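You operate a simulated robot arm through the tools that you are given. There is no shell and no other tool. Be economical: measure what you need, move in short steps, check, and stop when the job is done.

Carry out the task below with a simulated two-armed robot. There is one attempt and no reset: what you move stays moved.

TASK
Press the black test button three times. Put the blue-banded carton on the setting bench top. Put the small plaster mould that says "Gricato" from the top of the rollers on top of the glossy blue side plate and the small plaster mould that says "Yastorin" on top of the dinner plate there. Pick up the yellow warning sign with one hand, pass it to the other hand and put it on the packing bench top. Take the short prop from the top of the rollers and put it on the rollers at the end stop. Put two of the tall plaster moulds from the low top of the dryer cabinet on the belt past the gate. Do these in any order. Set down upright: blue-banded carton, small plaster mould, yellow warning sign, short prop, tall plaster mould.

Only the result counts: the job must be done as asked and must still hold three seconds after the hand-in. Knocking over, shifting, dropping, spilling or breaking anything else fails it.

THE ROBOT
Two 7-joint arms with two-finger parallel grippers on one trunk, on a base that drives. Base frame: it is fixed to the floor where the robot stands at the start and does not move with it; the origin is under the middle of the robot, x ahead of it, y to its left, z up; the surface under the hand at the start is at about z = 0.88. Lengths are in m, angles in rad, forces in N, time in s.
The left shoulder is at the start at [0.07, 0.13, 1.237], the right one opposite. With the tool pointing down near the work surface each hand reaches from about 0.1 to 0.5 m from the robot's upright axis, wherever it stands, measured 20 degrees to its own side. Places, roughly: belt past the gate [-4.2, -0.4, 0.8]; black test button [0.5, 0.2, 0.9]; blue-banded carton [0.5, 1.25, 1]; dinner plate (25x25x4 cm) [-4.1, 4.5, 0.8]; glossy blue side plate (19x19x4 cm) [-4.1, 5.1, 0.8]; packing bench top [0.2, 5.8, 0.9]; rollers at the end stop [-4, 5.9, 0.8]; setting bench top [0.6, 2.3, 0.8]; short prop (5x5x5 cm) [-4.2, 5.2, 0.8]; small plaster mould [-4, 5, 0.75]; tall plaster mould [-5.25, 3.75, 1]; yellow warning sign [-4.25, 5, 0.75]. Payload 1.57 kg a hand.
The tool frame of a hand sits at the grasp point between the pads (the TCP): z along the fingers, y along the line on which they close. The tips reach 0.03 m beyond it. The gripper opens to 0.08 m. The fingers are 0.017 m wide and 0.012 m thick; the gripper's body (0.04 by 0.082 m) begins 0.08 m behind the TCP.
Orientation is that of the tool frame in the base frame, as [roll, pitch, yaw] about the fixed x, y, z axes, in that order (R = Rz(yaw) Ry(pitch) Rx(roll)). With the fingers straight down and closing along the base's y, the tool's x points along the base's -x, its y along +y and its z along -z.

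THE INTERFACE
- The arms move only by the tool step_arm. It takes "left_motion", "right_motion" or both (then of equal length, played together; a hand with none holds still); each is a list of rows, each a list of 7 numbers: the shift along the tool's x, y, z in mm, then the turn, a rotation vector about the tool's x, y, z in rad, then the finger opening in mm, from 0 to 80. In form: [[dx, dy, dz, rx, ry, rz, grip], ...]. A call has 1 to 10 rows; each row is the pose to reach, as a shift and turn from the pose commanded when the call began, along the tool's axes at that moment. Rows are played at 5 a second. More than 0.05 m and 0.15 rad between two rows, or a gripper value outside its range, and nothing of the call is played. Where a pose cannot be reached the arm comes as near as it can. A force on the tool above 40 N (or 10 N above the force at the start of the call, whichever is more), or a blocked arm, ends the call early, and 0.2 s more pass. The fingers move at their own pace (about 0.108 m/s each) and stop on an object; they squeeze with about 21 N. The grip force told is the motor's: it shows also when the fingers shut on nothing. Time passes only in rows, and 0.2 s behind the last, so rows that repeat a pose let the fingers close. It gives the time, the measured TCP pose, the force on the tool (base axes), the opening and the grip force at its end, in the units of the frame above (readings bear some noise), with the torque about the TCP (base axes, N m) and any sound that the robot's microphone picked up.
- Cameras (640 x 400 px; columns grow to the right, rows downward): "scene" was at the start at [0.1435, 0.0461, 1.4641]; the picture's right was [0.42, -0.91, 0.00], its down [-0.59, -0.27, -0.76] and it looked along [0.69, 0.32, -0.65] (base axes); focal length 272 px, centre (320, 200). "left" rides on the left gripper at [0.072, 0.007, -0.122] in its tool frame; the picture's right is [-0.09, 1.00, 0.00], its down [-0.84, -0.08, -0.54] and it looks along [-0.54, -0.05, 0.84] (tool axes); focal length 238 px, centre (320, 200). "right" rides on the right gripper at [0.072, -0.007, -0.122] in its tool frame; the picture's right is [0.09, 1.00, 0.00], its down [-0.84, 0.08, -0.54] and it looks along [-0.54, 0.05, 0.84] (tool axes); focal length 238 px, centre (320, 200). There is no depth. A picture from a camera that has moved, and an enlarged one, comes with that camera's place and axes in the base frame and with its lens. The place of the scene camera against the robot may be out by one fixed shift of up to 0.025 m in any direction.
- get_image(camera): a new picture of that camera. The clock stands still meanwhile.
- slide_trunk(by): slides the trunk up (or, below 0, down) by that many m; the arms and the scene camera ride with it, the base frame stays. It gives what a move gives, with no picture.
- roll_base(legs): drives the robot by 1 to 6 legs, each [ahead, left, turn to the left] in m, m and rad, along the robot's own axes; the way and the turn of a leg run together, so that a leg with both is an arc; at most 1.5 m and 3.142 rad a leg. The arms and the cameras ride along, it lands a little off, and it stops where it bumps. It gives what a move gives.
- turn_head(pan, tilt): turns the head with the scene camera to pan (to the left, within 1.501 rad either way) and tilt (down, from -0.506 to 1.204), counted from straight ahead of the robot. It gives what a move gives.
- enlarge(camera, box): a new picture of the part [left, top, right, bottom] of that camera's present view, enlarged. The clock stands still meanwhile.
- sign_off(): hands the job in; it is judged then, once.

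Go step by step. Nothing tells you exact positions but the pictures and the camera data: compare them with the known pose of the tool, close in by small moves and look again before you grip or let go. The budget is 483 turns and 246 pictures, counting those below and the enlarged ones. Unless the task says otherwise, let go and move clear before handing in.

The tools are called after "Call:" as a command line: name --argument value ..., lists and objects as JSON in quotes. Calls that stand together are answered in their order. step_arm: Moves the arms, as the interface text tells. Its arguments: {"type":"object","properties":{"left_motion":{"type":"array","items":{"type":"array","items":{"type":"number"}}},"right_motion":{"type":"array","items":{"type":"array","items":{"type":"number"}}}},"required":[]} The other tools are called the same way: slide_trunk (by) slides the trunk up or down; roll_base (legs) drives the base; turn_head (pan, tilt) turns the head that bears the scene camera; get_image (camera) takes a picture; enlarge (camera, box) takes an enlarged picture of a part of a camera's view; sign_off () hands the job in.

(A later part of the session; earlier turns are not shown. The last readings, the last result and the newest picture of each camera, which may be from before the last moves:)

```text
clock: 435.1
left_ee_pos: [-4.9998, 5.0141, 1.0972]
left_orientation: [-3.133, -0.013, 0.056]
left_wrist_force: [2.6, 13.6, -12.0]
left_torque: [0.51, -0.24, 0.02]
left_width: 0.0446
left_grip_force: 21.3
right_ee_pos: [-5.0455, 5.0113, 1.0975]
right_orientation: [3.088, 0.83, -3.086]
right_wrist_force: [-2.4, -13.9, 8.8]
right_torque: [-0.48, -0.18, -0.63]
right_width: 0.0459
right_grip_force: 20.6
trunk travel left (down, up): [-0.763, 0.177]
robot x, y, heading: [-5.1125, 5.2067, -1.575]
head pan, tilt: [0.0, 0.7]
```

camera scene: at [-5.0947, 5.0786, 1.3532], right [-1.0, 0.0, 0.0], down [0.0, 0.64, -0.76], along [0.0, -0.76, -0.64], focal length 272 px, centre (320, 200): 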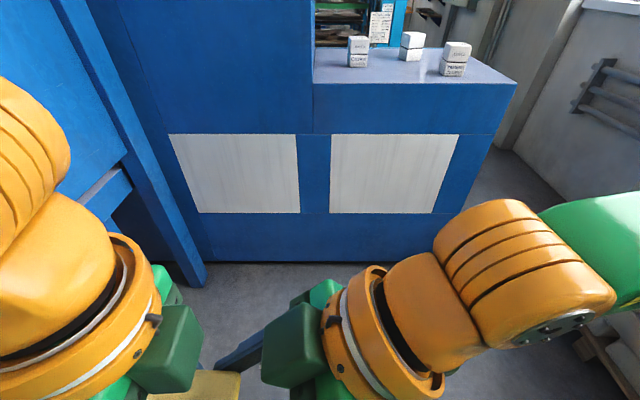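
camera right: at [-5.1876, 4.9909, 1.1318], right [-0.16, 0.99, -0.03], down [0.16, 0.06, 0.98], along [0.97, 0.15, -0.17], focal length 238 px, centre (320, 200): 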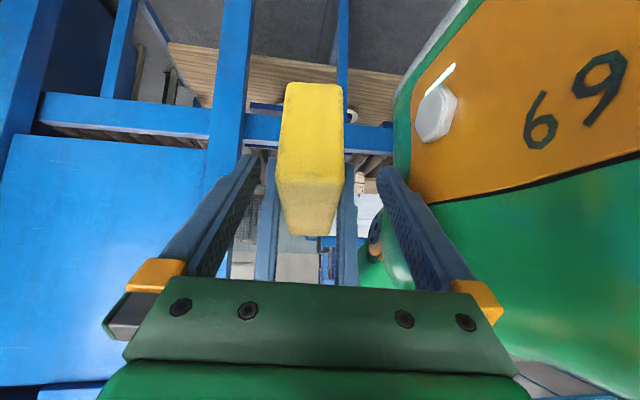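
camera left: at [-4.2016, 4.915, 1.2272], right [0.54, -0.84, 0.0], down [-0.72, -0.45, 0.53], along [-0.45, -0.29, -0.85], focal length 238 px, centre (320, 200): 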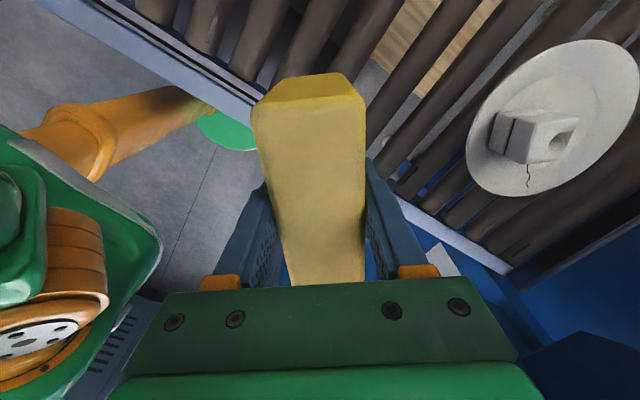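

The right hand grips with full force. I open the left hand and raise it away.

Call:
step_arm --left_motion '[[0, 0, 0, 0, 0, 0, 55], [0, 0, 0, 0, 0, 0, 65], [0, 0, 0, 0, 0, 0, 70], [0, 0, -30, 0, 0, 0, 70], [0, 0, -70, 0, 0, 0, 70], [0, 0, -110, 0, 0, 0, 70]]' --right_motion '[[0, 0, 0, 0, 0, 0, 30], [0, 0, 0, 0, 0, 0, 30], [0, 0, 0, 0, 0, 0, 30], [0, 0, 0, 0, 0, 0, 30], [0, 0, 0, 0, 0, 0, 30], [0, 0, 0, 0, 0, 0, 30]]'

Call:
get_image --camera "right"

Call:
get_image --camera "left"

```text
clock: 436.4
left_ee_pos: [-4.9919, 5.0157, 1.1997]
left_orientation: [-3.131, -0.011, 0.057]
left_wrist_force: [0.8, -0.4, 0.7]
left_torque: [0.0, -0.01, 0.01]
left_width: 0.0698
left_grip_force: 0.1
left hand out of reach, approached as far as the arm can: row 6
right_ee_pos: [-5.047, 5.0096, 1.0954]
right_orientation: [3.085, 0.824, -3.089]
right_wrist_force: [0.1, 0.6, 0.4]
right_torque: [-0.03, 0.1, 0.04]
right_width: 0.0445
right_grip_force: 20.9
trunk travel left (down, up): [-0.763, 0.177]
robot x, y, heading: [-5.1127, 5.2048, -1.563]
head pan, tilt: [0.0, 0.7]
```

```text
65 pictures are left
camera right: at [-5.1821, 4.9893, 1.1255], right [-0.16, 0.99, -0.03], down [0.16, 0.06, 0.98], along [0.97, 0.15, -0.17], focal length 238 px, centre (320, 200)
```

right: 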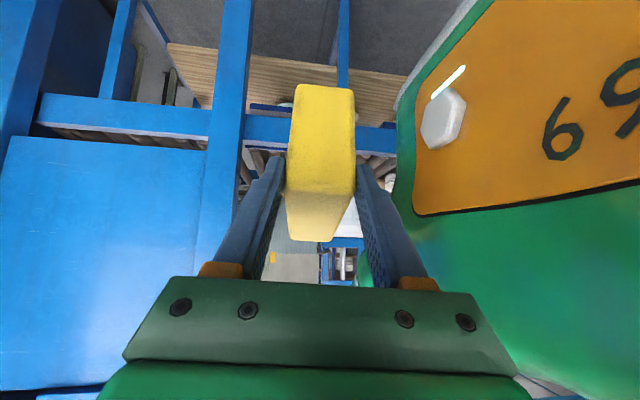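

```text
64 pictures are left
camera left: at [-4.9227, 5.0122, 1.3236], right [-0.04, -1.0, -0.01], down [-0.85, 0.02, 0.53], along [-0.53, 0.03, -0.85], focal length 238 px, centre (320, 200)
```

left: 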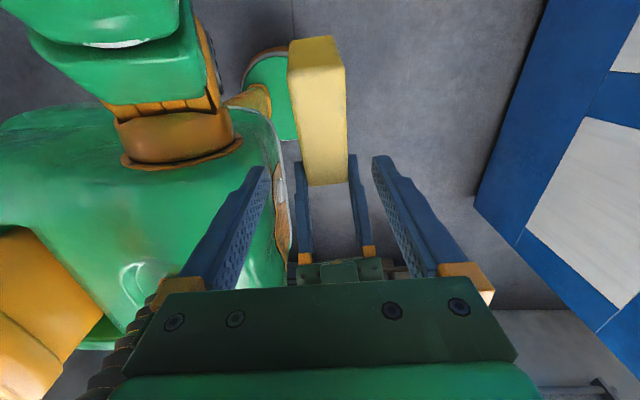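

The hand-over worked; the right hand now holds the sign. I raise the trunk for travel and drive out by the passage: first toward the low cabinet, then right to x≈−6.03.

Call:
slide_trunk --by 0.11

Call:
roll_base --legs '[[0.6, 0, 0], [0, -0.91, 0]]'

```text
clock: 437.9
left_ee_pos: [-4.9938, 5.0175, 1.3096]
left_orientation: [-3.13, -0.009, 0.056]
left_wrist_force: [-0.9, 0.0, 0.4]
left_torque: [0.02, 0.01, 0.01]
left_width: 0.07
left_grip_force: 0.1
right_ee_pos: [-5.047, 5.0119, 1.2056]
right_orientation: [3.087, 0.824, -3.086]
right_wrist_force: [-0.2, -0.3, -2.6]
right_torque: [-0.01, 0.11, 0.0]
right_width: 0.0447
right_grip_force: 21.3
trunk travel left (down, up): [-0.873, 0.067]
robot x, y, heading: [-5.1122, 5.2023, -1.571]
head pan, tilt: [0.0, 0.7]
```

```text
clock: 445.6
left_ee_pos: [-5.8991, 4.4144, 1.3106]
left_orientation: [-3.133, -0.01, 0.061]
left_wrist_force: [0.0, 0.3, -0.8]
left_torque: [-0.02, 0.03, -0.01]
left_width: 0.0701
left_grip_force: 0.0
right_ee_pos: [-5.9517, 4.4095, 1.2064]
right_orientation: [3.088, 0.826, -3.083]
right_wrist_force: [0.1, -0.3, -1.6]
right_torque: [0.01, 0.16, 0.0]
right_width: 0.0449
right_grip_force: 21.1
trunk travel left (down, up): [-0.873, 0.067]
robot x, y, heading: [-6.016, 4.6017, -1.565]
head pan, tilt: [0.0, 0.7]
```

On line. I go through the passage in two legs.

Call:
roll_base --legs '[[0.6, -0.01, -0.005], [0.6, 0, 0]]'

```text
clock: 452.1
left_ee_pos: [-5.9023, 3.2087, 1.3104]
left_orientation: [-3.135, -0.011, 0.06]
left_wrist_force: [0.1, -0.2, 0.0]
left_torque: [0.0, 0.01, -0.02]
left_width: 0.0701
left_grip_force: 0.0
right_ee_pos: [-5.9542, 3.2034, 1.2066]
right_orientation: [3.091, 0.826, -3.082]
right_wrist_force: [-0.5, 0.0, -2.3]
right_torque: [-0.06, 0.13, -0.01]
right_width: 0.0447
right_grip_force: 21.0
trunk travel left (down, up): [-0.873, 0.067]
robot x, y, heading: [-6.0225, 3.3933, -1.564]
head pan, tilt: [0.0, 0.7]
```

Call:
roll_base --legs '[[0.45, 0, 0], [0, 1.5, 0], [0, 1.5, 0]]'

```text
clock: 469.0
left_ee_pos: [-2.8736, 2.7874, 1.3106]
left_orientation: [-3.133, -0.011, 0.08]
left_wrist_force: [0.1, 0.5, 1.0]
left_torque: [-0.01, 0.01, 0.0]
left_width: 0.0701
left_grip_force: 0.0
right_ee_pos: [-2.9257, 2.7801, 1.2059]
right_orientation: [3.086, 0.826, -3.064]
right_wrist_force: [0.1, 0.4, -1.8]
right_torque: [-0.01, 0.11, -0.04]
right_width: 0.0449
right_grip_force: 20.9
trunk travel left (down, up): [-0.873, 0.067]
robot x, y, heading: [-2.996, 2.9683, -1.544]
head pan, tilt: [0.0, 0.7]
```

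I correct the heading and keep y≈2.83 to clear the low stand, then go to x≈−1.1.

Call:
roll_base --legs '[[0.14, 0, -0.027], [0, 1.4, 0], [0, 0.5, 0]]'

```text
clock: 479.5
left_ee_pos: [-0.9668, 2.6339, 1.3103]
left_orientation: [-3.133, -0.013, 0.04]
left_wrist_force: [0.2, 1.4, -0.5]
left_torque: [0.01, 0.02, -0.03]
left_width: 0.07
left_grip_force: 0.1
right_ee_pos: [-1.0198, 2.6291, 1.2067]
right_orientation: [3.087, 0.827, -3.103]
right_wrist_force: [-0.7, -0.4, -1.6]
right_torque: [-0.02, 0.12, -0.03]
right_width: 0.0446
right_grip_force: 21.3
trunk travel left (down, up): [-0.873, 0.067]
robot x, y, heading: [-1.0828, 2.8231, -1.587]
head pan, tilt: [0.0, 0.7]
```

I back up the aisle to y≈5.0 and look at the packing bench.

Call:
roll_base --legs '[[-1.2, 0, 0], [-1.0, 0, 0], [0, 0, 1.6]]'

Call:
turn_head --pan 0.6 --tilt 0.45

Call:
get_image --camera "scene"

```text
clock: 494.3
left_ee_pos: [-0.8788, 5.1604, 1.3098]
left_orientation: [-3.133, -0.011, 1.65]
left_wrist_force: [0.5, -1.6, -1.0]
left_torque: [0.02, -0.02, -0.01]
left_width: 0.0703
left_grip_force: 0.1
right_ee_pos: [-0.8723, 5.1081, 1.2064]
right_orientation: [3.088, 0.826, -1.494]
right_wrist_force: [0.8, 0.5, -1.7]
right_torque: [-0.14, -0.01, 0.0]
right_width: 0.0446
right_grip_force: 21.1
trunk travel left (down, up): [-0.873, 0.067]
robot x, y, heading: [-1.0601, 5.0394, 0.03]
head pan, tilt: [0.0, 0.7]
```

```text
clock: 495.3
left_ee_pos: [-0.8787, 5.1612, 1.3101]
left_orientation: [-3.133, -0.01, 1.651]
left_wrist_force: [0.6, -0.7, 0.1]
left_torque: [0.0, 0.0, 0.0]
left_width: 0.0697
left_grip_force: 0.1
right_ee_pos: [-0.8713, 5.1077, 1.2064]
right_orientation: [3.087, 0.827, -1.488]
right_wrist_force: [0.2, 0.1, -3.1]
right_torque: [-0.11, -0.02, -0.03]
right_width: 0.0446
right_grip_force: 21.3
trunk travel left (down, up): [-0.873, 0.067]
robot x, y, heading: [-1.0616, 5.0361, 0.029]
head pan, tilt: [0.6, 0.45]
```

```text
63 pictures are left
camera scene: at [-0.9207, 5.1035, 1.4854], right [0.59, -0.81, 0.0], down [-0.35, -0.26, -0.9], along [0.73, 0.53, -0.44], focal length 272 px, centre (320, 200)
```

scene: 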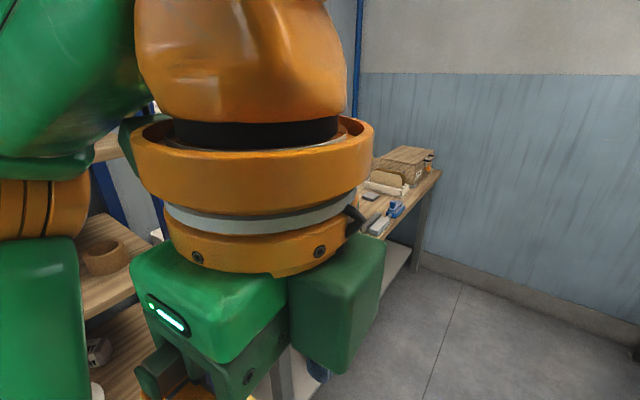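

The left arm blocks the view; I move it aside to the left and look again.

Call:
step_arm --left_motion '[[40, 0, 0, 0, 0, -0.14, 70], [80, 0, 0, 0, 0, -0.28, 70], [120, 0, 0, 0, 0, -0.42, 70], [160, 0, 0, 0, 0, -0.56, 70], [190, 0, 0, 0, 0, -0.7, 70], [210, 0, 0, 0, 0, -0.84, 70]]'

Call:
turn_head --pan 0.35 --tilt 0.4

Call:
get_image --camera "scene"

```text
clock: 496.7
left_ee_pos: [-0.891, 5.3693, 1.2989]
left_orientation: [3.139, -0.013, 2.492]
left_wrist_force: [0.2, -0.2, 0.1]
left_torque: [0.01, 0.02, -0.01]
left_width: 0.0699
left_grip_force: 0.0
left hand out of reach, approached as far as the arm can: row 3, 4, 5, 6
right_ee_pos: [-0.8728, 5.1081, 1.206]
right_orientation: [3.088, 0.827, -1.491]
right_wrist_force: [-0.6, 0.5, -3.5]
right_torque: [-0.12, -0.06, -0.02]
right_width: 0.0447
right_grip_force: 21.1
trunk travel left (down, up): [-0.873, 0.067]
robot x, y, heading: [-1.0623, 5.0349, 0.03]
head pan, tilt: [0.6, 0.45]
```

```text
clock: 497.5
left_ee_pos: [-0.8905, 5.3684, 1.2985]
left_orientation: [3.139, -0.015, 2.49]
left_wrist_force: [0.1, -0.4, -0.3]
left_torque: [-0.04, -0.02, 0.01]
left_width: 0.0702
left_grip_force: 0.0
right_ee_pos: [-0.8717, 5.1093, 1.2046]
right_orientation: [3.086, 0.825, -1.492]
right_wrist_force: [0.0, -0.4, -2.0]
right_torque: [-0.14, -0.02, 0.02]
right_width: 0.0449
right_grip_force: 21.2
trunk travel left (down, up): [-0.873, 0.067]
robot x, y, heading: [-1.0638, 5.0359, 0.035]
head pan, tilt: [0.351, 0.4]
```

```text
62 pictures are left
camera scene: at [-0.9089, 5.0838, 1.4901], right [0.37, -0.93, 0.0], down [-0.36, -0.14, -0.92], along [0.86, 0.34, -0.39], focal length 272 px, centre (320, 200)
```

scene: 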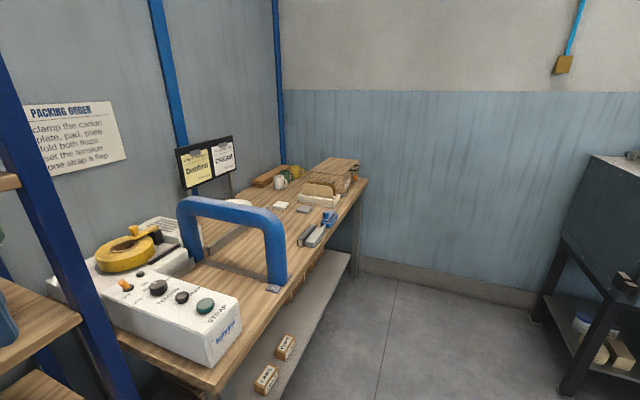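

The bench runs along x with its front edge at y≈5.44; there is free wood near [−0.08,5.6]. The right hand's present posture reaches too little ahead, so I turn it about the vertical (sign stays upright) to tilt forward.

Call:
step_arm --right_motion '[[12, -10, -13, 0.106, 0, 0.0985, 30], [25, -19, -27, 0.213, 0, 0.197, 30], [37, -29, -40, 0.319, 0, 0.2955, 30], [50, -38, -54, 0.426, 0, 0.394, 30], [62, -48, -67, 0.532, 0, 0.4925, 30], [74, -57, -81, 0.638, 0, 0.591, 30], [87, -67, -95, 0.745, 0, 0.6895, 30], [99, -76, -108, 0.851, 0, 0.788, 30], [112, -86, -122, 0.958, 0, 0.8865, 30], [124, -95, -135, 1.064, 0, 0.985, 30]]'

Call:
get_image --camera "right"

```text
clock: 499.7
left_ee_pos: [-0.8911, 5.3686, 1.2986]
left_orientation: [3.137, -0.015, 2.494]
left_wrist_force: [1.0, 0.9, 0.1]
left_torque: [-0.02, 0.0, 0.0]
left_width: 0.0703
left_grip_force: 0.0
right_ee_pos: [-0.7425, 4.9434, 1.2223]
right_orientation: [3.131, 0.787, -2.914]
right_wrist_force: [-1.2, 0.1, -1.3]
right_torque: [0.0, 0.13, 0.0]
right_width: 0.0444
right_grip_force: 21.0
right hand out of reach, approached as far as the arm can: row 3, 4, 5, 6, 7, 8, 9, 10
trunk travel left (down, up): [-0.873, 0.067]
robot x, y, heading: [-1.0575, 5.0365, 0.027]
head pan, tilt: [0.351, 0.4]
```

```text
61 pictures are left
camera right: at [-0.8738, 4.9045, 1.2561], right [-0.3, 0.95, -0.06], down [0.19, 0.12, 0.98], along [0.94, 0.28, -0.21], focal length 238 px, centre (320, 200)
```

right: 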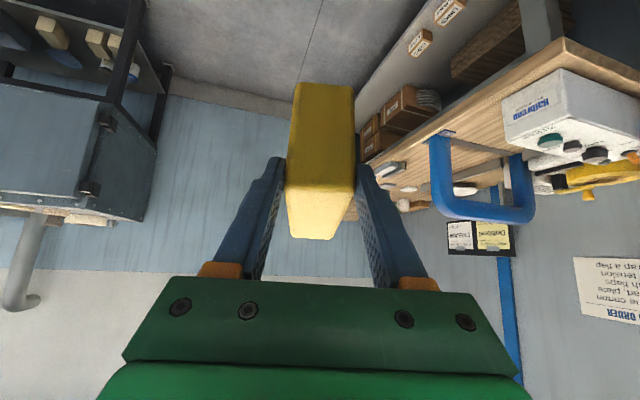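

Orientation roughly kept. I turn to face the bench and drive to axis ≈[−0.18,5.1].

Call:
roll_base --legs '[[0, 0, 1.54], [0, -0.88, 0]]'

Call:
turn_head --pan 0.0 --tilt 0.65

Call:
get_image --camera "scene"

```text
clock: 508.1
left_ee_pos: [-0.4982, 5.2078, 1.2985]
left_orientation: [3.14, -0.012, -2.265]
left_wrist_force: [-0.4, -0.7, 1.3]
left_torque: [0.03, -0.02, -0.01]
left_width: 0.0702
left_grip_force: 0.0
right_ee_pos: [-0.0667, 5.3362, 1.221]
right_orientation: [3.132, 0.786, -1.381]
right_wrist_force: [0.3, -0.1, -2.0]
right_torque: [-0.13, -0.07, -0.01]
right_width: 0.0446
right_grip_force: 20.6
trunk travel left (down, up): [-0.873, 0.067]
robot x, y, heading: [-0.1742, 5.0211, 1.555]
head pan, tilt: [0.351, 0.4]
```

```text
clock: 508.9
left_ee_pos: [-0.4965, 5.2098, 1.2988]
left_orientation: [3.138, -0.014, -2.265]
left_wrist_force: [0.3, 1.4, 0.4]
left_torque: [0.01, -0.02, 0.04]
left_width: 0.0699
left_grip_force: 0.1
right_ee_pos: [-0.0655, 5.3357, 1.2219]
right_orientation: [3.13, 0.788, -1.384]
right_wrist_force: [0.3, -0.2, -2.2]
right_torque: [-0.15, -0.02, -0.02]
right_width: 0.0447
right_grip_force: 21.2
trunk travel left (down, up): [-0.873, 0.067]
robot x, y, heading: [-0.1736, 5.0199, 1.557]
head pan, tilt: [0.0, 0.649]
```

```text
60 pictures are left
camera scene: at [-0.1548, 5.1695, 1.4676], right [1.0, -0.02, 0.0], down [-0.01, -0.6, -0.8], along [0.01, 0.8, -0.6], focal length 272 px, centre (320, 200)
```

scene: 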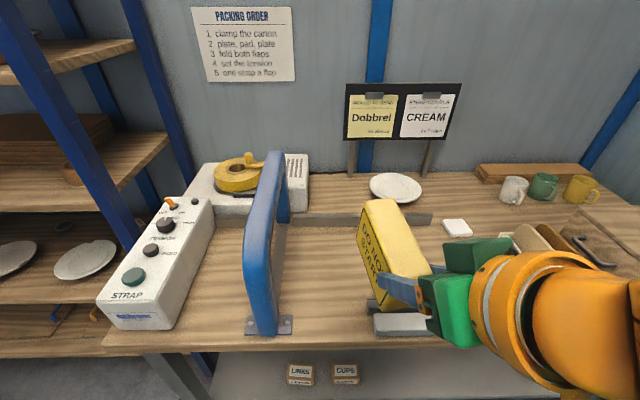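

There is clear wood between the blue arch and the grey dispenser, around [−0.13,5.6]. I drive closer and lower the trunk 0.1.

Call:
roll_base --legs '[[0.13, 0.04, 0.015]]'

Call:
slide_trunk --by -0.08

Call:
get_image --camera "scene"

```text
clock: 510.2
left_ee_pos: [-0.5372, 5.3288, 1.2994]
left_orientation: [3.134, -0.01, -2.251]
left_wrist_force: [0.3, 0.2, 1.7]
left_torque: [0.03, 0.02, 0.01]
left_width: 0.07
left_grip_force: 0.1
right_ee_pos: [-0.1092, 5.4644, 1.2223]
right_orientation: [3.131, 0.791, -1.369]
right_wrist_force: [0.8, -0.3, -1.8]
right_torque: [-0.13, -0.02, 0.01]
right_width: 0.0445
right_grip_force: 21.3
trunk travel left (down, up): [-0.873, 0.067]
robot x, y, heading: [-0.2121, 5.1527, 1.571]
head pan, tilt: [0.0, 0.649]
```

```text
clock: 511.4
left_ee_pos: [-0.5382, 5.3326, 1.2189]
left_orientation: [3.139, -0.011, -2.251]
left_wrist_force: [0.3, 0.4, 0.0]
left_torque: [0.01, 0.0, -0.01]
left_width: 0.0697
left_grip_force: 0.0
right_ee_pos: [-0.1096, 5.4683, 1.1416]
right_orientation: [3.131, 0.786, -1.369]
right_wrist_force: [-0.6, 0.7, -1.6]
right_torque: [-0.14, -0.01, -0.02]
right_width: 0.0447
right_grip_force: 20.7
trunk travel left (down, up): [-0.793, 0.147]
robot x, y, heading: [-0.2107, 5.1513, 1.572]
head pan, tilt: [0.0, 0.649]
```

```text
59 pictures are left
camera scene: at [-0.1959, 5.2996, 1.3876], right [1.0, 0.0, 0.0], down [0.0, -0.6, -0.8], along [0.0, 0.8, -0.6], focal length 272 px, centre (320, 200)
```

scene: 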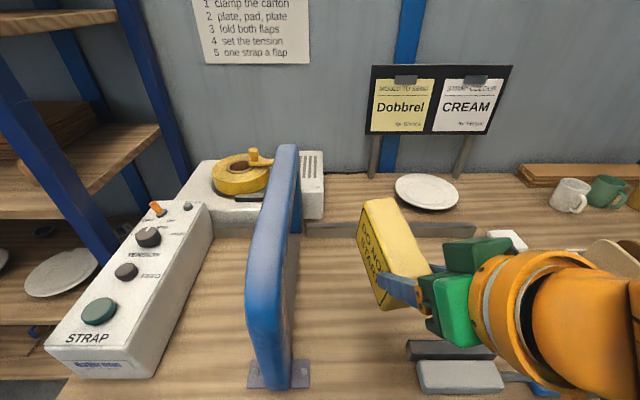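

I move the sign over the free place and lower partway, restoring the exact upright orientation.

Call:
step_arm --right_motion '[[8, -1, 42, -0.01, -0.01, 0, 30], [15, -2, 84, -0.02, -0.02, 0, 30], [23, -3, 126, -0.03, -0.03, 0, 30], [30, -5, 168, -0.043, -0.039, 0, 30]]'

Call:
get_image --camera "scene"

```text
clock: 512.4
left_ee_pos: [-0.5381, 5.3354, 1.218]
left_orientation: [3.139, -0.016, -2.251]
left_wrist_force: [-0.3, 0.8, -0.2]
left_torque: [-0.05, 0.04, -0.02]
left_width: 0.0701
left_grip_force: 0.1
right_ee_pos: [-0.1251, 5.5669, 0.9999]
right_orientation: [3.086, 0.822, -1.374]
right_wrist_force: [0.0, 0.4, -3.2]
right_torque: [-0.15, -0.02, 0.0]
right_width: 0.0445
right_grip_force: 20.9
right hand out of reach, approached as far as the arm can: row 1, 2
trunk travel left (down, up): [-0.793, 0.147]
robot x, y, heading: [-0.2126, 5.154, 1.565]
head pan, tilt: [0.0, 0.649]
```

```text
58 pictures are left
camera scene: at [-0.1956, 5.3029, 1.3873], right [1.0, 0.0, 0.0], down [0.0, -0.61, -0.8], along [0.0, 0.8, -0.61], focal length 272 px, centre (320, 200)
```

scene: 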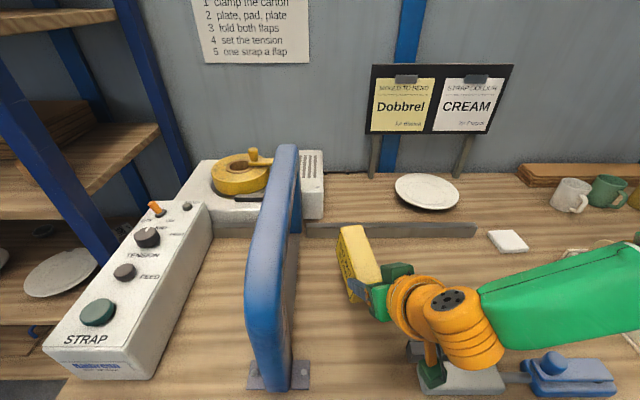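

The hanging camera would come near the grey dispenser; I pull back 4 cm toward the front edge before lowering.

Call:
step_arm --right_motion '[[16, 6, -4, 0, 0, 0, 30], [32, 12, -6, 0, 0, 0, 30], [48, 18, -8, 0, 0, 0, 30]]'

Call:
enlarge --camera "scene" --box '[230, 210, 530, 400]'

```text
clock: 513.2
left_ee_pos: [-0.5386, 5.3332, 1.219]
left_orientation: [3.139, -0.015, -2.25]
left_wrist_force: [1.2, 0.3, -1.1]
left_torque: [0.04, -0.02, 0.02]
left_width: 0.0702
left_grip_force: 0.1
right_ee_pos: [-0.1396, 5.5271, 0.9711]
right_orientation: [3.087, 0.824, -1.372]
right_wrist_force: [-0.4, -0.7, -2.7]
right_torque: [-0.14, -0.05, 0.01]
right_width: 0.0447
right_grip_force: 20.2
right hand out of reach, approached as far as the arm can: row 3
trunk travel left (down, up): [-0.793, 0.147]
robot x, y, heading: [-0.2116, 5.1516, 1.57]
head pan, tilt: [0.0, 0.649]
```

```text
2.11 times, centred on (380, 305) of scene
camera zoom: at [-0.1962, 5.3005, 1.3875], right [1.0, 0.0, 0.0], down [0.0, -0.61, -0.8], along [0.0, 0.8, -0.61], focal length 572 px, centre (194, -21)
```

zoom: 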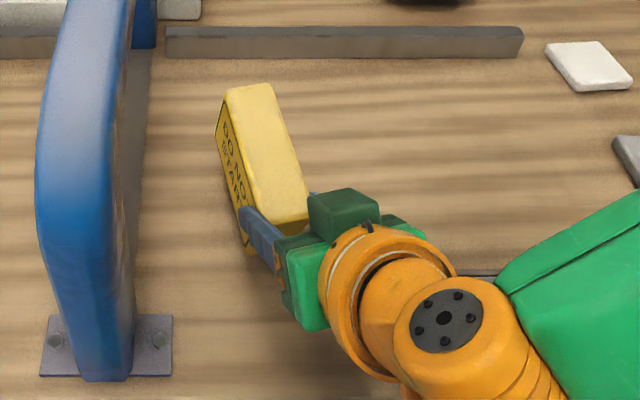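

Clear on all sides. I lower by the trunk in small steps.

Call:
slide_trunk --by -0.012

Call:
slide_trunk --by -0.006

```text
clock: 513.8
left_ee_pos: [-0.539, 5.3338, 1.2068]
left_orientation: [3.139, -0.014, -2.252]
left_wrist_force: [0.5, 0.2, 0.3]
left_torque: [0.03, 0.0, -0.02]
left_width: 0.07
left_grip_force: 0.0
right_ee_pos: [-0.1379, 5.5263, 0.959]
right_orientation: [3.086, 0.824, -1.371]
right_wrist_force: [-0.4, 0.0, -1.3]
right_torque: [-0.12, -0.01, 0.0]
right_width: 0.0444
right_grip_force: 21.1
trunk travel left (down, up): [-0.781, 0.159]
robot x, y, heading: [-0.2133, 5.1561, 1.568]
head pan, tilt: [0.0, 0.649]
```

```text
clock: 514.4
left_ee_pos: [-0.538, 5.3334, 1.2006]
left_orientation: [3.137, -0.014, -2.252]
left_wrist_force: [0.7, 0.2, -0.5]
left_torque: [0.01, 0.02, 0.0]
left_width: 0.07
left_grip_force: 0.1
right_ee_pos: [-0.1378, 5.5266, 0.9535]
right_orientation: [3.088, 0.825, -1.371]
right_wrist_force: [0.0, -0.7, -2.2]
right_torque: [-0.09, -0.03, 0.01]
right_width: 0.0447
right_grip_force: 21.1
trunk travel left (down, up): [-0.775, 0.165]
robot x, y, heading: [-0.2103, 5.1528, 1.569]
head pan, tilt: [0.0, 0.649]
```

Call:
slide_trunk --by -0.006

Call:
slide_trunk --by -0.006

Call:
enlarge --camera "right" --box '[200, 0, 440, 200]'

```text
clock: 514.9
left_ee_pos: [-0.5387, 5.3327, 1.1942]
left_orientation: [3.139, -0.013, -2.252]
left_wrist_force: [0.0, 0.2, 0.1]
left_torque: [0.03, 0.02, 0.01]
left_width: 0.0702
left_grip_force: 0.1
right_ee_pos: [-0.1379, 5.5253, 0.9488]
right_orientation: [3.09, 0.826, -1.369]
right_wrist_force: [0.0, -0.2, 2.8]
right_torque: [-0.03, -0.17, 0.01]
right_width: 0.0444
right_grip_force: 21.2
trunk travel left (down, up): [-0.769, 0.171]
robot x, y, heading: [-0.2127, 5.1501, 1.574]
head pan, tilt: [0.0, 0.649]
```

```text
clock: 515.5
left_ee_pos: [-0.539, 5.3287, 1.1891]
left_orientation: [3.137, -0.012, -2.251]
left_wrist_force: [0.8, -1.1, -0.3]
left_torque: [0.0, -0.02, 0.01]
left_width: 0.0699
left_grip_force: 0.1
right_ee_pos: [-0.1387, 5.5235, 0.9442]
right_orientation: [3.089, 0.831, -1.371]
right_wrist_force: [0.7, 0.3, 19.8]
right_torque: [0.41, -0.43, -0.03]
right_width: 0.0453
right_grip_force: 20.9
trunk travel left (down, up): [-0.763, 0.177]
robot x, y, heading: [-0.2099, 5.1518, 1.569]
head pan, tilt: [0.0, 0.649]
```

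```text
2.00 times, centred on (320, 100) of right
camera zoom: at [-0.0974, 5.3905, 0.9725], right [-0.95, -0.3, -0.03], down [-0.08, 0.15, 0.99], along [-0.29, 0.94, -0.17], focal length 477 px, centre (320, 400)
```

zoom: 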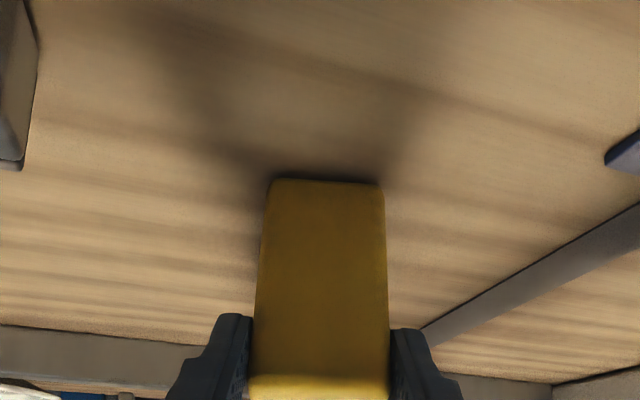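

The sign stands on the bench. I ease the pressure, open, and withdraw along the fingers.

Call:
slide_trunk --by 0.003

Call:
step_arm --right_motion '[[0, 0, 0, 0, 0, 0, 50], [0, 0, 0, 0, 0, 0, 58], [0, 0, 0, 0, 0, 0, 66], [0, 0, 0, 0, 0, 0, 70]]'

Call:
step_arm --right_motion '[[-4, 0, -20, 0, 0, 0, 70], [-8, 0, -50, 0, 0, 0, 70], [-12, 0, -85, 0, 0, 0, 70], [-16, 0, -120, 0, 0, 0, 70]]'

Call:
get_image --camera "scene"

```text
clock: 516.0
left_ee_pos: [-0.5391, 5.3312, 1.1913]
left_orientation: [3.138, -0.013, -2.249]
left_wrist_force: [0.5, 0.1, -0.2]
left_torque: [0.0, -0.01, 0.02]
left_width: 0.0699
left_grip_force: 0.0
right_ee_pos: [-0.1382, 5.5248, 0.9446]
right_orientation: [3.087, 0.821, -1.368]
right_wrist_force: [0.1, -2.0, 2.9]
right_torque: [-0.13, -0.09, 0.01]
right_width: 0.0449
right_grip_force: 20.3
trunk travel left (down, up): [-0.766, 0.174]
robot x, y, heading: [-0.2097, 5.15, 1.564]
head pan, tilt: [0.0, 0.649]
```

```text
clock: 517.0
left_ee_pos: [-0.5384, 5.332, 1.192]
left_orientation: [3.138, -0.012, -2.251]
left_wrist_force: [0.4, 0.0, 0.6]
left_torque: [0.01, 0.0, 0.0]
left_width: 0.0699
left_grip_force: 0.1
right_ee_pos: [-0.1381, 5.5265, 0.9447]
right_orientation: [3.087, 0.826, -1.373]
right_wrist_force: [0.8, 0.1, 0.8]
right_torque: [-0.02, -0.03, -0.03]
right_width: 0.0702
right_grip_force: 0.2
trunk travel left (down, up): [-0.766, 0.174]
robot x, y, heading: [-0.2118, 5.147, 1.57]
head pan, tilt: [0.0, 0.649]
```

```text
clock: 518.0
left_ee_pos: [-0.538, 5.3303, 1.1923]
left_orientation: [3.136, -0.013, -2.251]
left_wrist_force: [0.0, 0.4, -0.3]
left_torque: [0.0, -0.05, 0.01]
left_width: 0.0697
left_grip_force: 0.1
right_ee_pos: [-0.1441, 5.5031, 1.0718]
right_orientation: [3.086, 0.827, -1.369]
right_wrist_force: [0.8, 0.2, -0.2]
right_torque: [0.03, 0.02, 0.01]
right_width: 0.07
right_grip_force: 0.1
right hand out of reach, approached as far as the arm can: row 1, 2, 3, 4
trunk travel left (down, up): [-0.766, 0.174]
robot x, y, heading: [-0.2126, 5.151, 1.571]
head pan, tilt: [0.0, 0.649]
```

```text
55 pictures are left
camera scene: at [-0.196, 5.2973, 1.3608], right [1.0, 0.0, 0.0], down [0.0, -0.6, -0.8], along [0.0, 0.8, -0.6], focal length 272 px, centre (320, 200)
```

scene: 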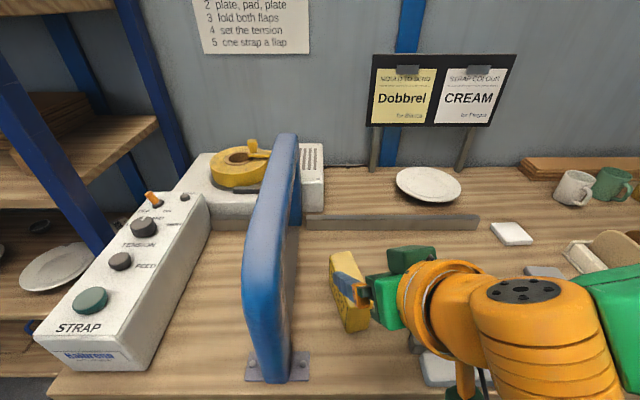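

The sign stands free on the bench. I raise the trunk, back off and check.

Call:
slide_trunk --by 0.1

Call:
roll_base --legs '[[-0.3, 0, 0]]'

Call:
get_image --camera "scene"

```text
clock: 519.3
left_ee_pos: [-0.5381, 5.3317, 1.2915]
left_orientation: [3.138, -0.012, -2.251]
left_wrist_force: [-0.1, 0.6, -0.2]
left_torque: [0.0, 0.03, -0.01]
left_width: 0.0702
left_grip_force: 0.1
right_ee_pos: [-0.1443, 5.5043, 1.1709]
right_orientation: [3.087, 0.824, -1.37]
right_wrist_force: [0.7, -0.2, -0.6]
right_torque: [0.01, -0.01, 0.02]
right_width: 0.0701
right_grip_force: 0.1
trunk travel left (down, up): [-0.866, 0.074]
robot x, y, heading: [-0.2119, 5.1509, 1.572]
head pan, tilt: [0.0, 0.649]
```

```text
clock: 521.3
left_ee_pos: [-0.5388, 5.0369, 1.2911]
left_orientation: [3.139, -0.015, -2.248]
left_wrist_force: [0.5, 0.1, 0.2]
left_torque: [-0.01, -0.01, 0.01]
left_width: 0.0699
left_grip_force: 0.1
right_ee_pos: [-0.1447, 5.2076, 1.1707]
right_orientation: [3.087, 0.823, -1.369]
right_wrist_force: [-0.1, -0.9, -0.4]
right_torque: [-0.03, -0.02, -0.02]
right_width: 0.0698
right_grip_force: 0.1
trunk travel left (down, up): [-0.866, 0.074]
robot x, y, heading: [-0.217, 4.8553, 1.575]
head pan, tilt: [0.0, 0.649]
```

```text
54 pictures are left
camera scene: at [-0.1968, 5.0047, 1.4602], right [1.0, 0.0, 0.0], down [0.0, -0.61, -0.8], along [0.0, 0.8, -0.61], focal length 272 px, centre (320, 200)
```

scene: 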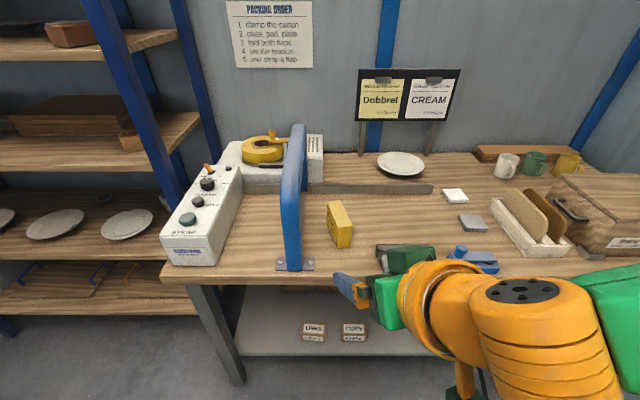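

The sign stands upright on the packing bench. Now the two tall moulds: I straighten both hands, then drive back to the dryer's low top, facing +y.

Call:
step_arm --right_motion '[[0, 0, 0, 0.008, 0.137, 0, 80], [0, 0, 0, 0.016, 0.274, 0, 80], [0, 0, 0, 0.025, 0.411, 0, 80], [0, 0, 0, 0.033, 0.548, 0, 80], [0, 0, 0, 0.042, 0.685, 0, 80], [0, 0, 0, 0.05, 0.822, 0, 80]]' --left_motion '[[-31, -12, 0, 0, 0, -0.113, 80], [-62, -23, 0, 0, 0, -0.226, 80], [-92, -35, 0, 0, 0, -0.339, 80], [-123, -47, 0, 0, 0, -0.451, 80], [-154, -58, 0, 0, 0, -0.564, 80], [-184, -70, 0, 0, 0, -0.677, 80]]'

Call:
roll_base --legs '[[0, 0.9, 0], [-1.0, 0, 0], [-1.0, 0, 0]]'

```text
clock: 522.7
left_ee_pos: [-0.368, 5.133, 1.2886]
left_orientation: [3.131, -0.011, -1.569]
left_wrist_force: [-0.2, 0.2, 0.3]
left_torque: [-0.05, 0.03, -0.01]
left_width: 0.08
left_grip_force: 0.0
right_ee_pos: [-0.0802, 5.1514, 1.1721]
right_orientation: [-3.136, -0.001, -1.348]
right_wrist_force: [-0.6, -1.1, -1.2]
right_torque: [0.0, 0.02, 0.05]
right_width: 0.0799
right_grip_force: 0.0
right hand out of reach, approached as far as the arm can: row 4, 5, 6
trunk travel left (down, up): [-0.866, 0.074]
robot x, y, heading: [-0.214, 4.8552, 1.572]
head pan, tilt: [0.0, 0.649]
```

```text
clock: 537.1
left_ee_pos: [-1.2693, 3.1149, 1.289]
left_orientation: [3.129, -0.009, -1.565]
left_wrist_force: [-0.1, 0.5, -1.0]
left_torque: [-0.02, 0.0, 0.01]
left_width: 0.0799
left_grip_force: 0.2
right_ee_pos: [-0.9815, 3.1361, 1.1722]
right_orientation: [-3.134, 0.002, -1.339]
right_wrist_force: [-0.5, 0.2, 0.2]
right_torque: [0.0, -0.01, 0.0]
right_width: 0.0798
right_grip_force: 0.1
trunk travel left (down, up): [-0.866, 0.074]
robot x, y, heading: [-1.1113, 2.8385, 1.58]
head pan, tilt: [0.0, 0.649]
```

Call:
roll_base --legs '[[0, 1.45, -0.008], [0, 1.45, 0], [0, 1.3, 0]]'

Call:
get_image --camera "scene"

```text
clock: 557.2
left_ee_pos: [-5.4664, 3.0846, 1.2903]
left_orientation: [3.131, -0.006, -1.558]
left_wrist_force: [0.1, 0.2, -0.9]
left_torque: [-0.02, 0.03, -0.04]
left_width: 0.0801
left_grip_force: 0.0
right_ee_pos: [-5.1773, 3.1076, 1.1724]
right_orientation: [-3.135, 0.002, -1.336]
right_wrist_force: [0.1, -0.1, 0.0]
right_torque: [-0.01, -0.02, -0.01]
right_width: 0.0799
right_grip_force: 0.0
trunk travel left (down, up): [-0.866, 0.074]
robot x, y, heading: [-5.3059, 2.8101, 1.585]
head pan, tilt: [0.0, 0.649]
```

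```text
53 pictures are left
camera scene: at [-5.2907, 2.957, 1.4606], right [1.0, 0.01, 0.0], down [0.01, -0.6, -0.8], along [-0.01, 0.8, -0.6], focal length 272 px, centre (320, 200)
```

scene: 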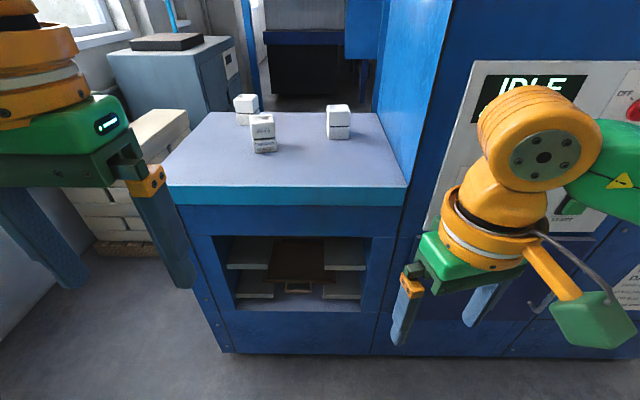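

With the top at z≈1.03 the moulds are at ≈[−5.49,3.77], [−5.22,3.89], [−5.61,4.02]; the latter two are easy from behind. I go through the passage again.

Call:
roll_base --legs '[[0, 0.715, -0.014], [0.4, 0, 0]]'

```text
clock: 563.2
left_ee_pos: [-6.1762, 3.4842, 1.2903]
left_orientation: [3.131, -0.006, -1.574]
left_wrist_force: [-0.7, -0.4, 0.6]
left_torque: [0.02, 0.02, 0.02]
left_width: 0.08
left_grip_force: 0.0
right_ee_pos: [-5.8871, 3.5026, 1.1741]
right_orientation: [-3.132, 0.006, -1.35]
right_wrist_force: [0.3, 0.6, 0.7]
right_torque: [0.01, -0.01, 0.02]
right_width: 0.0801
right_grip_force: 0.1
trunk travel left (down, up): [-0.866, 0.074]
robot x, y, heading: [-6.0205, 3.2112, 1.57]
head pan, tilt: [0.0, 0.649]
```

I raise the trunk fully for clearance over the moulds and go through.

Call:
slide_trunk --by 0.07

Call:
roll_base --legs '[[0.6, 0.004, 0], [0.65, 0, 0]]'

```text
clock: 564.3
left_ee_pos: [-6.1751, 3.4861, 1.3591]
left_orientation: [3.13, -0.008, -1.571]
left_wrist_force: [0.4, 0.2, -0.8]
left_torque: [-0.01, 0.03, 0.01]
left_width: 0.0799
left_grip_force: 0.0
right_ee_pos: [-5.8872, 3.5046, 1.2418]
right_orientation: [-3.135, 0.001, -1.348]
right_wrist_force: [0.2, -0.2, 0.7]
right_torque: [0.05, 0.01, -0.03]
right_width: 0.0797
right_grip_force: 0.0
trunk travel left (down, up): [-0.936, 0.004]
robot x, y, heading: [-6.0211, 3.207, 1.571]
head pan, tilt: [0.0, 0.649]
```

```text
clock: 570.8
left_ee_pos: [-6.1778, 4.715, 1.3605]
left_orientation: [3.133, -0.006, -1.571]
left_wrist_force: [-0.4, 0.1, -0.2]
left_torque: [-0.01, -0.06, -0.01]
left_width: 0.0801
left_grip_force: 0.1
right_ee_pos: [-5.89, 4.7323, 1.2432]
right_orientation: [-3.134, 0.003, -1.349]
right_wrist_force: [0.4, 0.5, 0.0]
right_torque: [0.0, -0.03, -0.03]
right_width: 0.0803
right_grip_force: 0.0
trunk travel left (down, up): [-0.936, 0.004]
robot x, y, heading: [-6.0163, 4.4359, 1.572]
head pan, tilt: [0.0, 0.649]
```

Call:
roll_base --legs '[[0.1, -0.3, 0], [0.25, -0.31, 0], [0, 0, 1.571], [0, 0, 1.571], [0.3, 0, 0]]'

Call:
get_image --camera "scene"

```text
clock: 584.3
left_ee_pos: [-5.262, 4.2164, 1.3598]
left_orientation: [3.131, -0.005, 1.55]
left_wrist_force: [-0.3, 0.8, -0.6]
left_torque: [0.01, -0.01, -0.01]
left_width: 0.08
left_grip_force: 0.1
right_ee_pos: [-5.5502, 4.2016, 1.2439]
right_orientation: [-3.134, 0.005, 1.771]
right_wrist_force: [0.2, -0.3, 0.3]
right_torque: [-0.02, -0.01, -0.01]
right_width: 0.0801
right_grip_force: 0.2
trunk travel left (down, up): [-0.936, 0.004]
robot x, y, heading: [-5.4153, 4.4963, -1.591]
head pan, tilt: [0.0, 0.649]
```

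```text
52 pictures are left
camera scene: at [-5.3991, 4.3715, 1.531], right [-1.0, 0.02, 0.0], down [0.01, 0.6, -0.8], along [-0.02, -0.8, -0.6], focal length 272 px, centre (320, 200)
```

scene: 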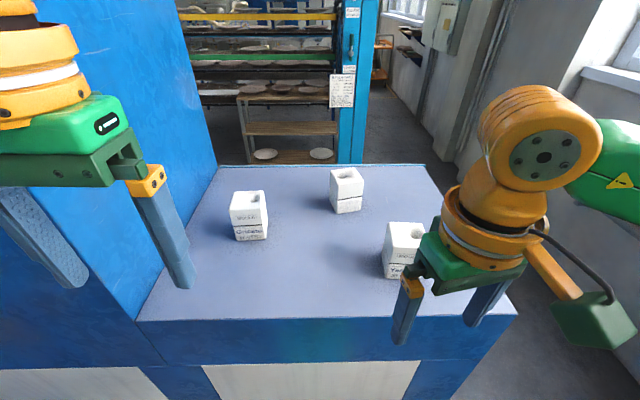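

I go 0.17 closer, and align the right hand; then look with both hand cameras.

Call:
roll_base --legs '[[0.165, 0, 0.02]]'

Call:
step_arm --right_motion '[[0, -20, 0, 0, 0, 0.1, 80], [0, -40, 0, 0, 0, 0.2, 80]]' --left_motion '[[-20, 5, 20, 0, 0, 0, 80], [-40, 10, 40, 0, 0, 0, 80]]'

Call:
get_image --camera "right"

Call:
get_image --camera "left"

```text
clock: 585.7
left_ee_pos: [-5.2575, 4.0576, 1.3601]
left_orientation: [3.13, -0.005, 1.572]
left_wrist_force: [0.3, -0.1, 1.7]
left_torque: [-0.02, -0.02, 0.01]
left_width: 0.08
left_grip_force: 0.1
right_ee_pos: [-5.5448, 4.0392, 1.244]
right_orientation: [-3.133, 0.007, 1.795]
right_wrist_force: [0.2, 0.9, 0.5]
right_torque: [-0.04, -0.02, 0.0]
right_width: 0.0799
right_grip_force: 0.1
trunk travel left (down, up): [-0.936, 0.004]
robot x, y, heading: [-5.4156, 4.3301, -1.57]
head pan, tilt: [0.0, 0.649]
```

```text
clock: 586.3
left_ee_pos: [-5.2473, 4.0136, 1.3176]
left_orientation: [3.13, -0.006, 1.572]
left_wrist_force: [-0.1, -0.9, 0.2]
left_torque: [-0.02, -0.01, -0.01]
left_width: 0.0798
left_grip_force: 0.1
right_ee_pos: [-5.5847, 4.0265, 1.2425]
right_orientation: [-3.135, 0.003, 1.593]
right_wrist_force: [1.1, -0.3, 0.4]
right_torque: [-0.01, -0.01, 0.0]
right_width: 0.0798
right_grip_force: 0.2
trunk travel left (down, up): [-0.936, 0.004]
robot x, y, heading: [-5.4124, 4.333, -1.573]
head pan, tilt: [0.0, 0.649]
```

```text
51 pictures are left
camera right: at [-5.5923, 4.0986, 1.365], right [0.99, 0.11, -0.01], down [0.1, -0.83, 0.55], along [0.06, -0.54, -0.84], focal length 238 px, centre (320, 200)
```

right: 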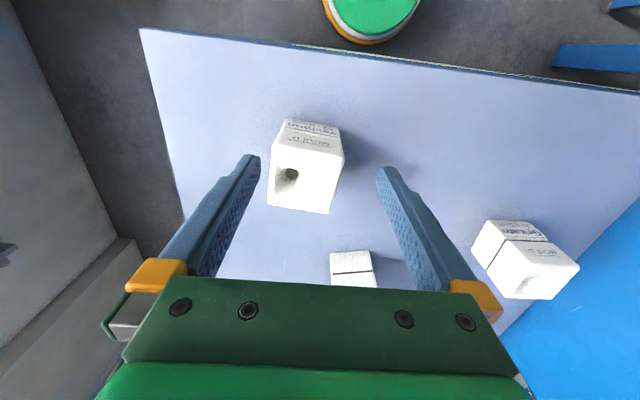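

```text
50 pictures are left
camera left: at [-5.2442, 4.0853, 1.4417], right [1.0, -0.09, 0.01], down [-0.08, -0.84, 0.53], along [-0.04, -0.53, -0.84], focal length 238 px, centre (320, 200)
```

left: 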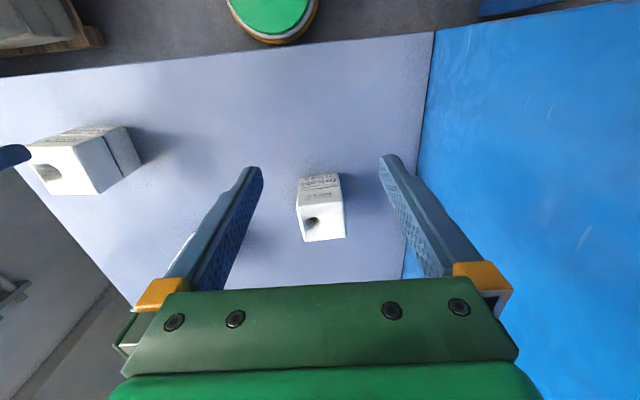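

Tall mould A is at ≈[−5.595,3.985] with its top at ≈1.15. I move the right hand over it and look again.

Call:
step_arm --right_motion '[[-20, -5, 0, 0, 0, 0.04, 80], [-40, -11, 15, 0, 0, 0.08, 80], [-40, -11, 30, 0, 0, 0.08, 80]]'

Call:
get_image --camera "right"

```text
clock: 587.1
left_ee_pos: [-5.2477, 4.0133, 1.3183]
left_orientation: [3.13, -0.007, 1.573]
left_wrist_force: [-0.3, 0.4, 0.5]
left_torque: [0.02, -0.03, 0.01]
left_width: 0.0799
left_grip_force: 0.2
right_ee_pos: [-5.5941, 3.9859, 1.2128]
right_orientation: [-3.136, 0.005, 1.514]
right_wrist_force: [0.6, 0.5, 0.7]
right_torque: [-0.01, -0.01, 0.0]
right_width: 0.0801
right_grip_force: 0.1
trunk travel left (down, up): [-0.936, 0.004]
robot x, y, heading: [-5.4175, 4.3281, -1.573]
head pan, tilt: [0.0, 0.649]
```

```text
49 pictures are left
camera right: at [-5.595, 4.0579, 1.3355], right [1.0, 0.04, -0.01], down [0.03, -0.84, 0.55], along [0.01, -0.55, -0.84], focal length 238 px, centre (320, 200)
```

right: 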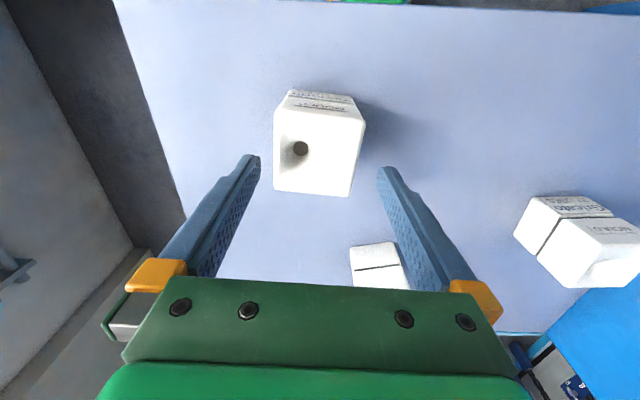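

Aligned exactly over it (top z≈1.155). I descend and grip.

Call:
step_arm --right_motion '[[0, -2, 40, 0, 0, 0, 80], [0, -2, 80, 0, 0, 0, 80], [0, -2, 110, 0, 0, 0, 80], [0, -2, 122, 0, 0, 0, 80], [0, -2, 122, 0, 0, 0, 62], [0, -2, 122, 0, 0, 0, 48], [0, -2, 122, 0, 0, 0, 45], [0, -2, 122, 0, 0, 0, 45]]'

Call:
step_arm --right_motion '[[0, 0, -10, 0, 0, 0, 45], [0, 0, -50, 0, 0, 0, 45], [0, 0, -90, 0, 0, 0, 45], [0, 0, -130, 0, 0, 0, 45], [20, 0, -150, 0, 0, 0, 45]]'

Call:
get_image --camera "right"

```text
clock: 588.9
left_ee_pos: [-5.2478, 4.014, 1.3179]
left_orientation: [3.131, -0.007, 1.571]
left_wrist_force: [-0.5, 0.3, -0.1]
left_torque: [-0.02, 0.05, 0.02]
left_width: 0.0801
left_grip_force: 0.1
right_ee_pos: [-5.5963, 3.9843, 1.0933]
right_orientation: [-3.135, 0.006, 1.514]
right_wrist_force: [0.1, -3.1, 9.9]
right_torque: [-0.08, -0.51, -0.13]
right_width: 0.072
right_grip_force: 20.2
trunk travel left (down, up): [-0.936, 0.004]
robot x, y, heading: [-5.4154, 4.3355, -1.567]
head pan, tilt: [0.0, 0.649]
```

```text
clock: 590.1
left_ee_pos: [-5.248, 4.0137, 1.3183]
left_orientation: [3.132, -0.007, 1.572]
left_wrist_force: [0.6, -0.5, 0.4]
left_torque: [-0.01, 0.0, -0.01]
left_width: 0.0799
left_grip_force: 0.0
right_ee_pos: [-5.5964, 4.0059, 1.2406]
right_orientation: [-3.136, 0.007, 1.514]
right_wrist_force: [-0.6, 1.3, -5.5]
right_torque: [0.04, 0.01, 0.0]
right_width: 0.0723
right_grip_force: 20.6
trunk travel left (down, up): [-0.936, 0.004]
robot x, y, heading: [-5.4126, 4.3288, -1.568]
head pan, tilt: [0.0, 0.649]
```

```text
48 pictures are left
camera right: at [-5.5973, 4.0781, 1.3623], right [1.0, 0.04, -0.01], down [0.03, -0.84, 0.55], along [0.01, -0.55, -0.84], focal length 238 px, centre (320, 200)
```

right: 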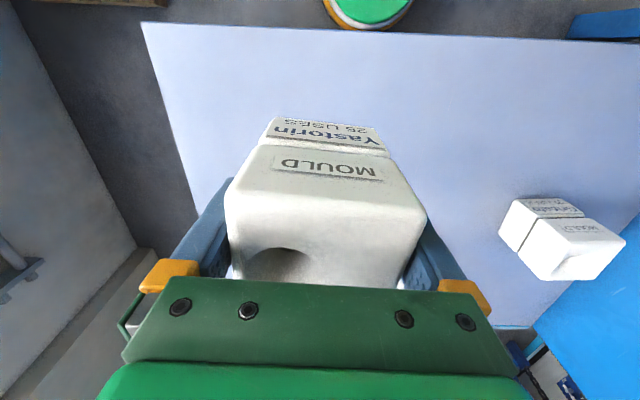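

Held (7.2 cm wide). Now the left hand toward mould B; I test the reach.

Call:
step_arm --left_motion '[[-35, -3, 15, 0, 0, 0, 80], [-70, -6, 35, 0, 0, 0, 80], [-105, -9, 55, 0, 0, 0, 80], [-140, -9, 65, 0, 0, 0, 80]]'

Call:
get_image --camera "left"

```text
clock: 591.1
left_ee_pos: [-5.231, 3.9335, 1.2594]
left_orientation: [3.131, -0.007, 1.572]
left_wrist_force: [-0.4, 0.7, 0.6]
left_torque: [-0.01, -0.01, 0.0]
left_width: 0.0801
left_grip_force: 0.2
left hand out of reach, approached as far as the arm can: row 2, 3, 4
right_ee_pos: [-5.5955, 4.0037, 1.2403]
right_orientation: [-3.135, 0.007, 1.515]
right_wrist_force: [-0.7, -0.3, -5.5]
right_torque: [0.06, 0.02, -0.01]
right_width: 0.0723
right_grip_force: 20.7
trunk travel left (down, up): [-0.936, 0.004]
robot x, y, heading: [-5.4123, 4.3346, -1.572]
head pan, tilt: [0.0, 0.649]
```

```text
47 pictures are left
camera left: at [-5.228, 4.0052, 1.3818], right [1.0, -0.09, 0.01], down [-0.08, -0.84, 0.54], along [-0.04, -0.53, -0.84], focal length 238 px, centre (320, 200)
```

left: 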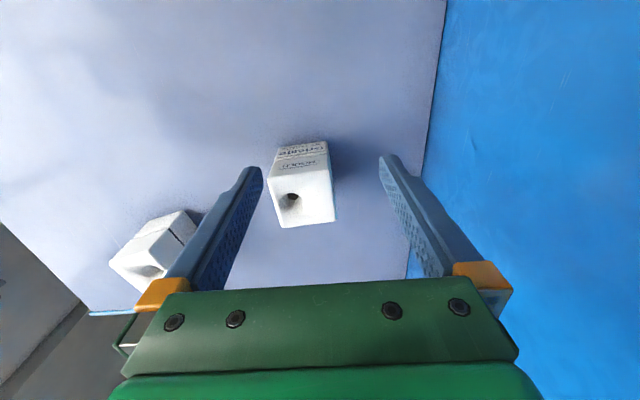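

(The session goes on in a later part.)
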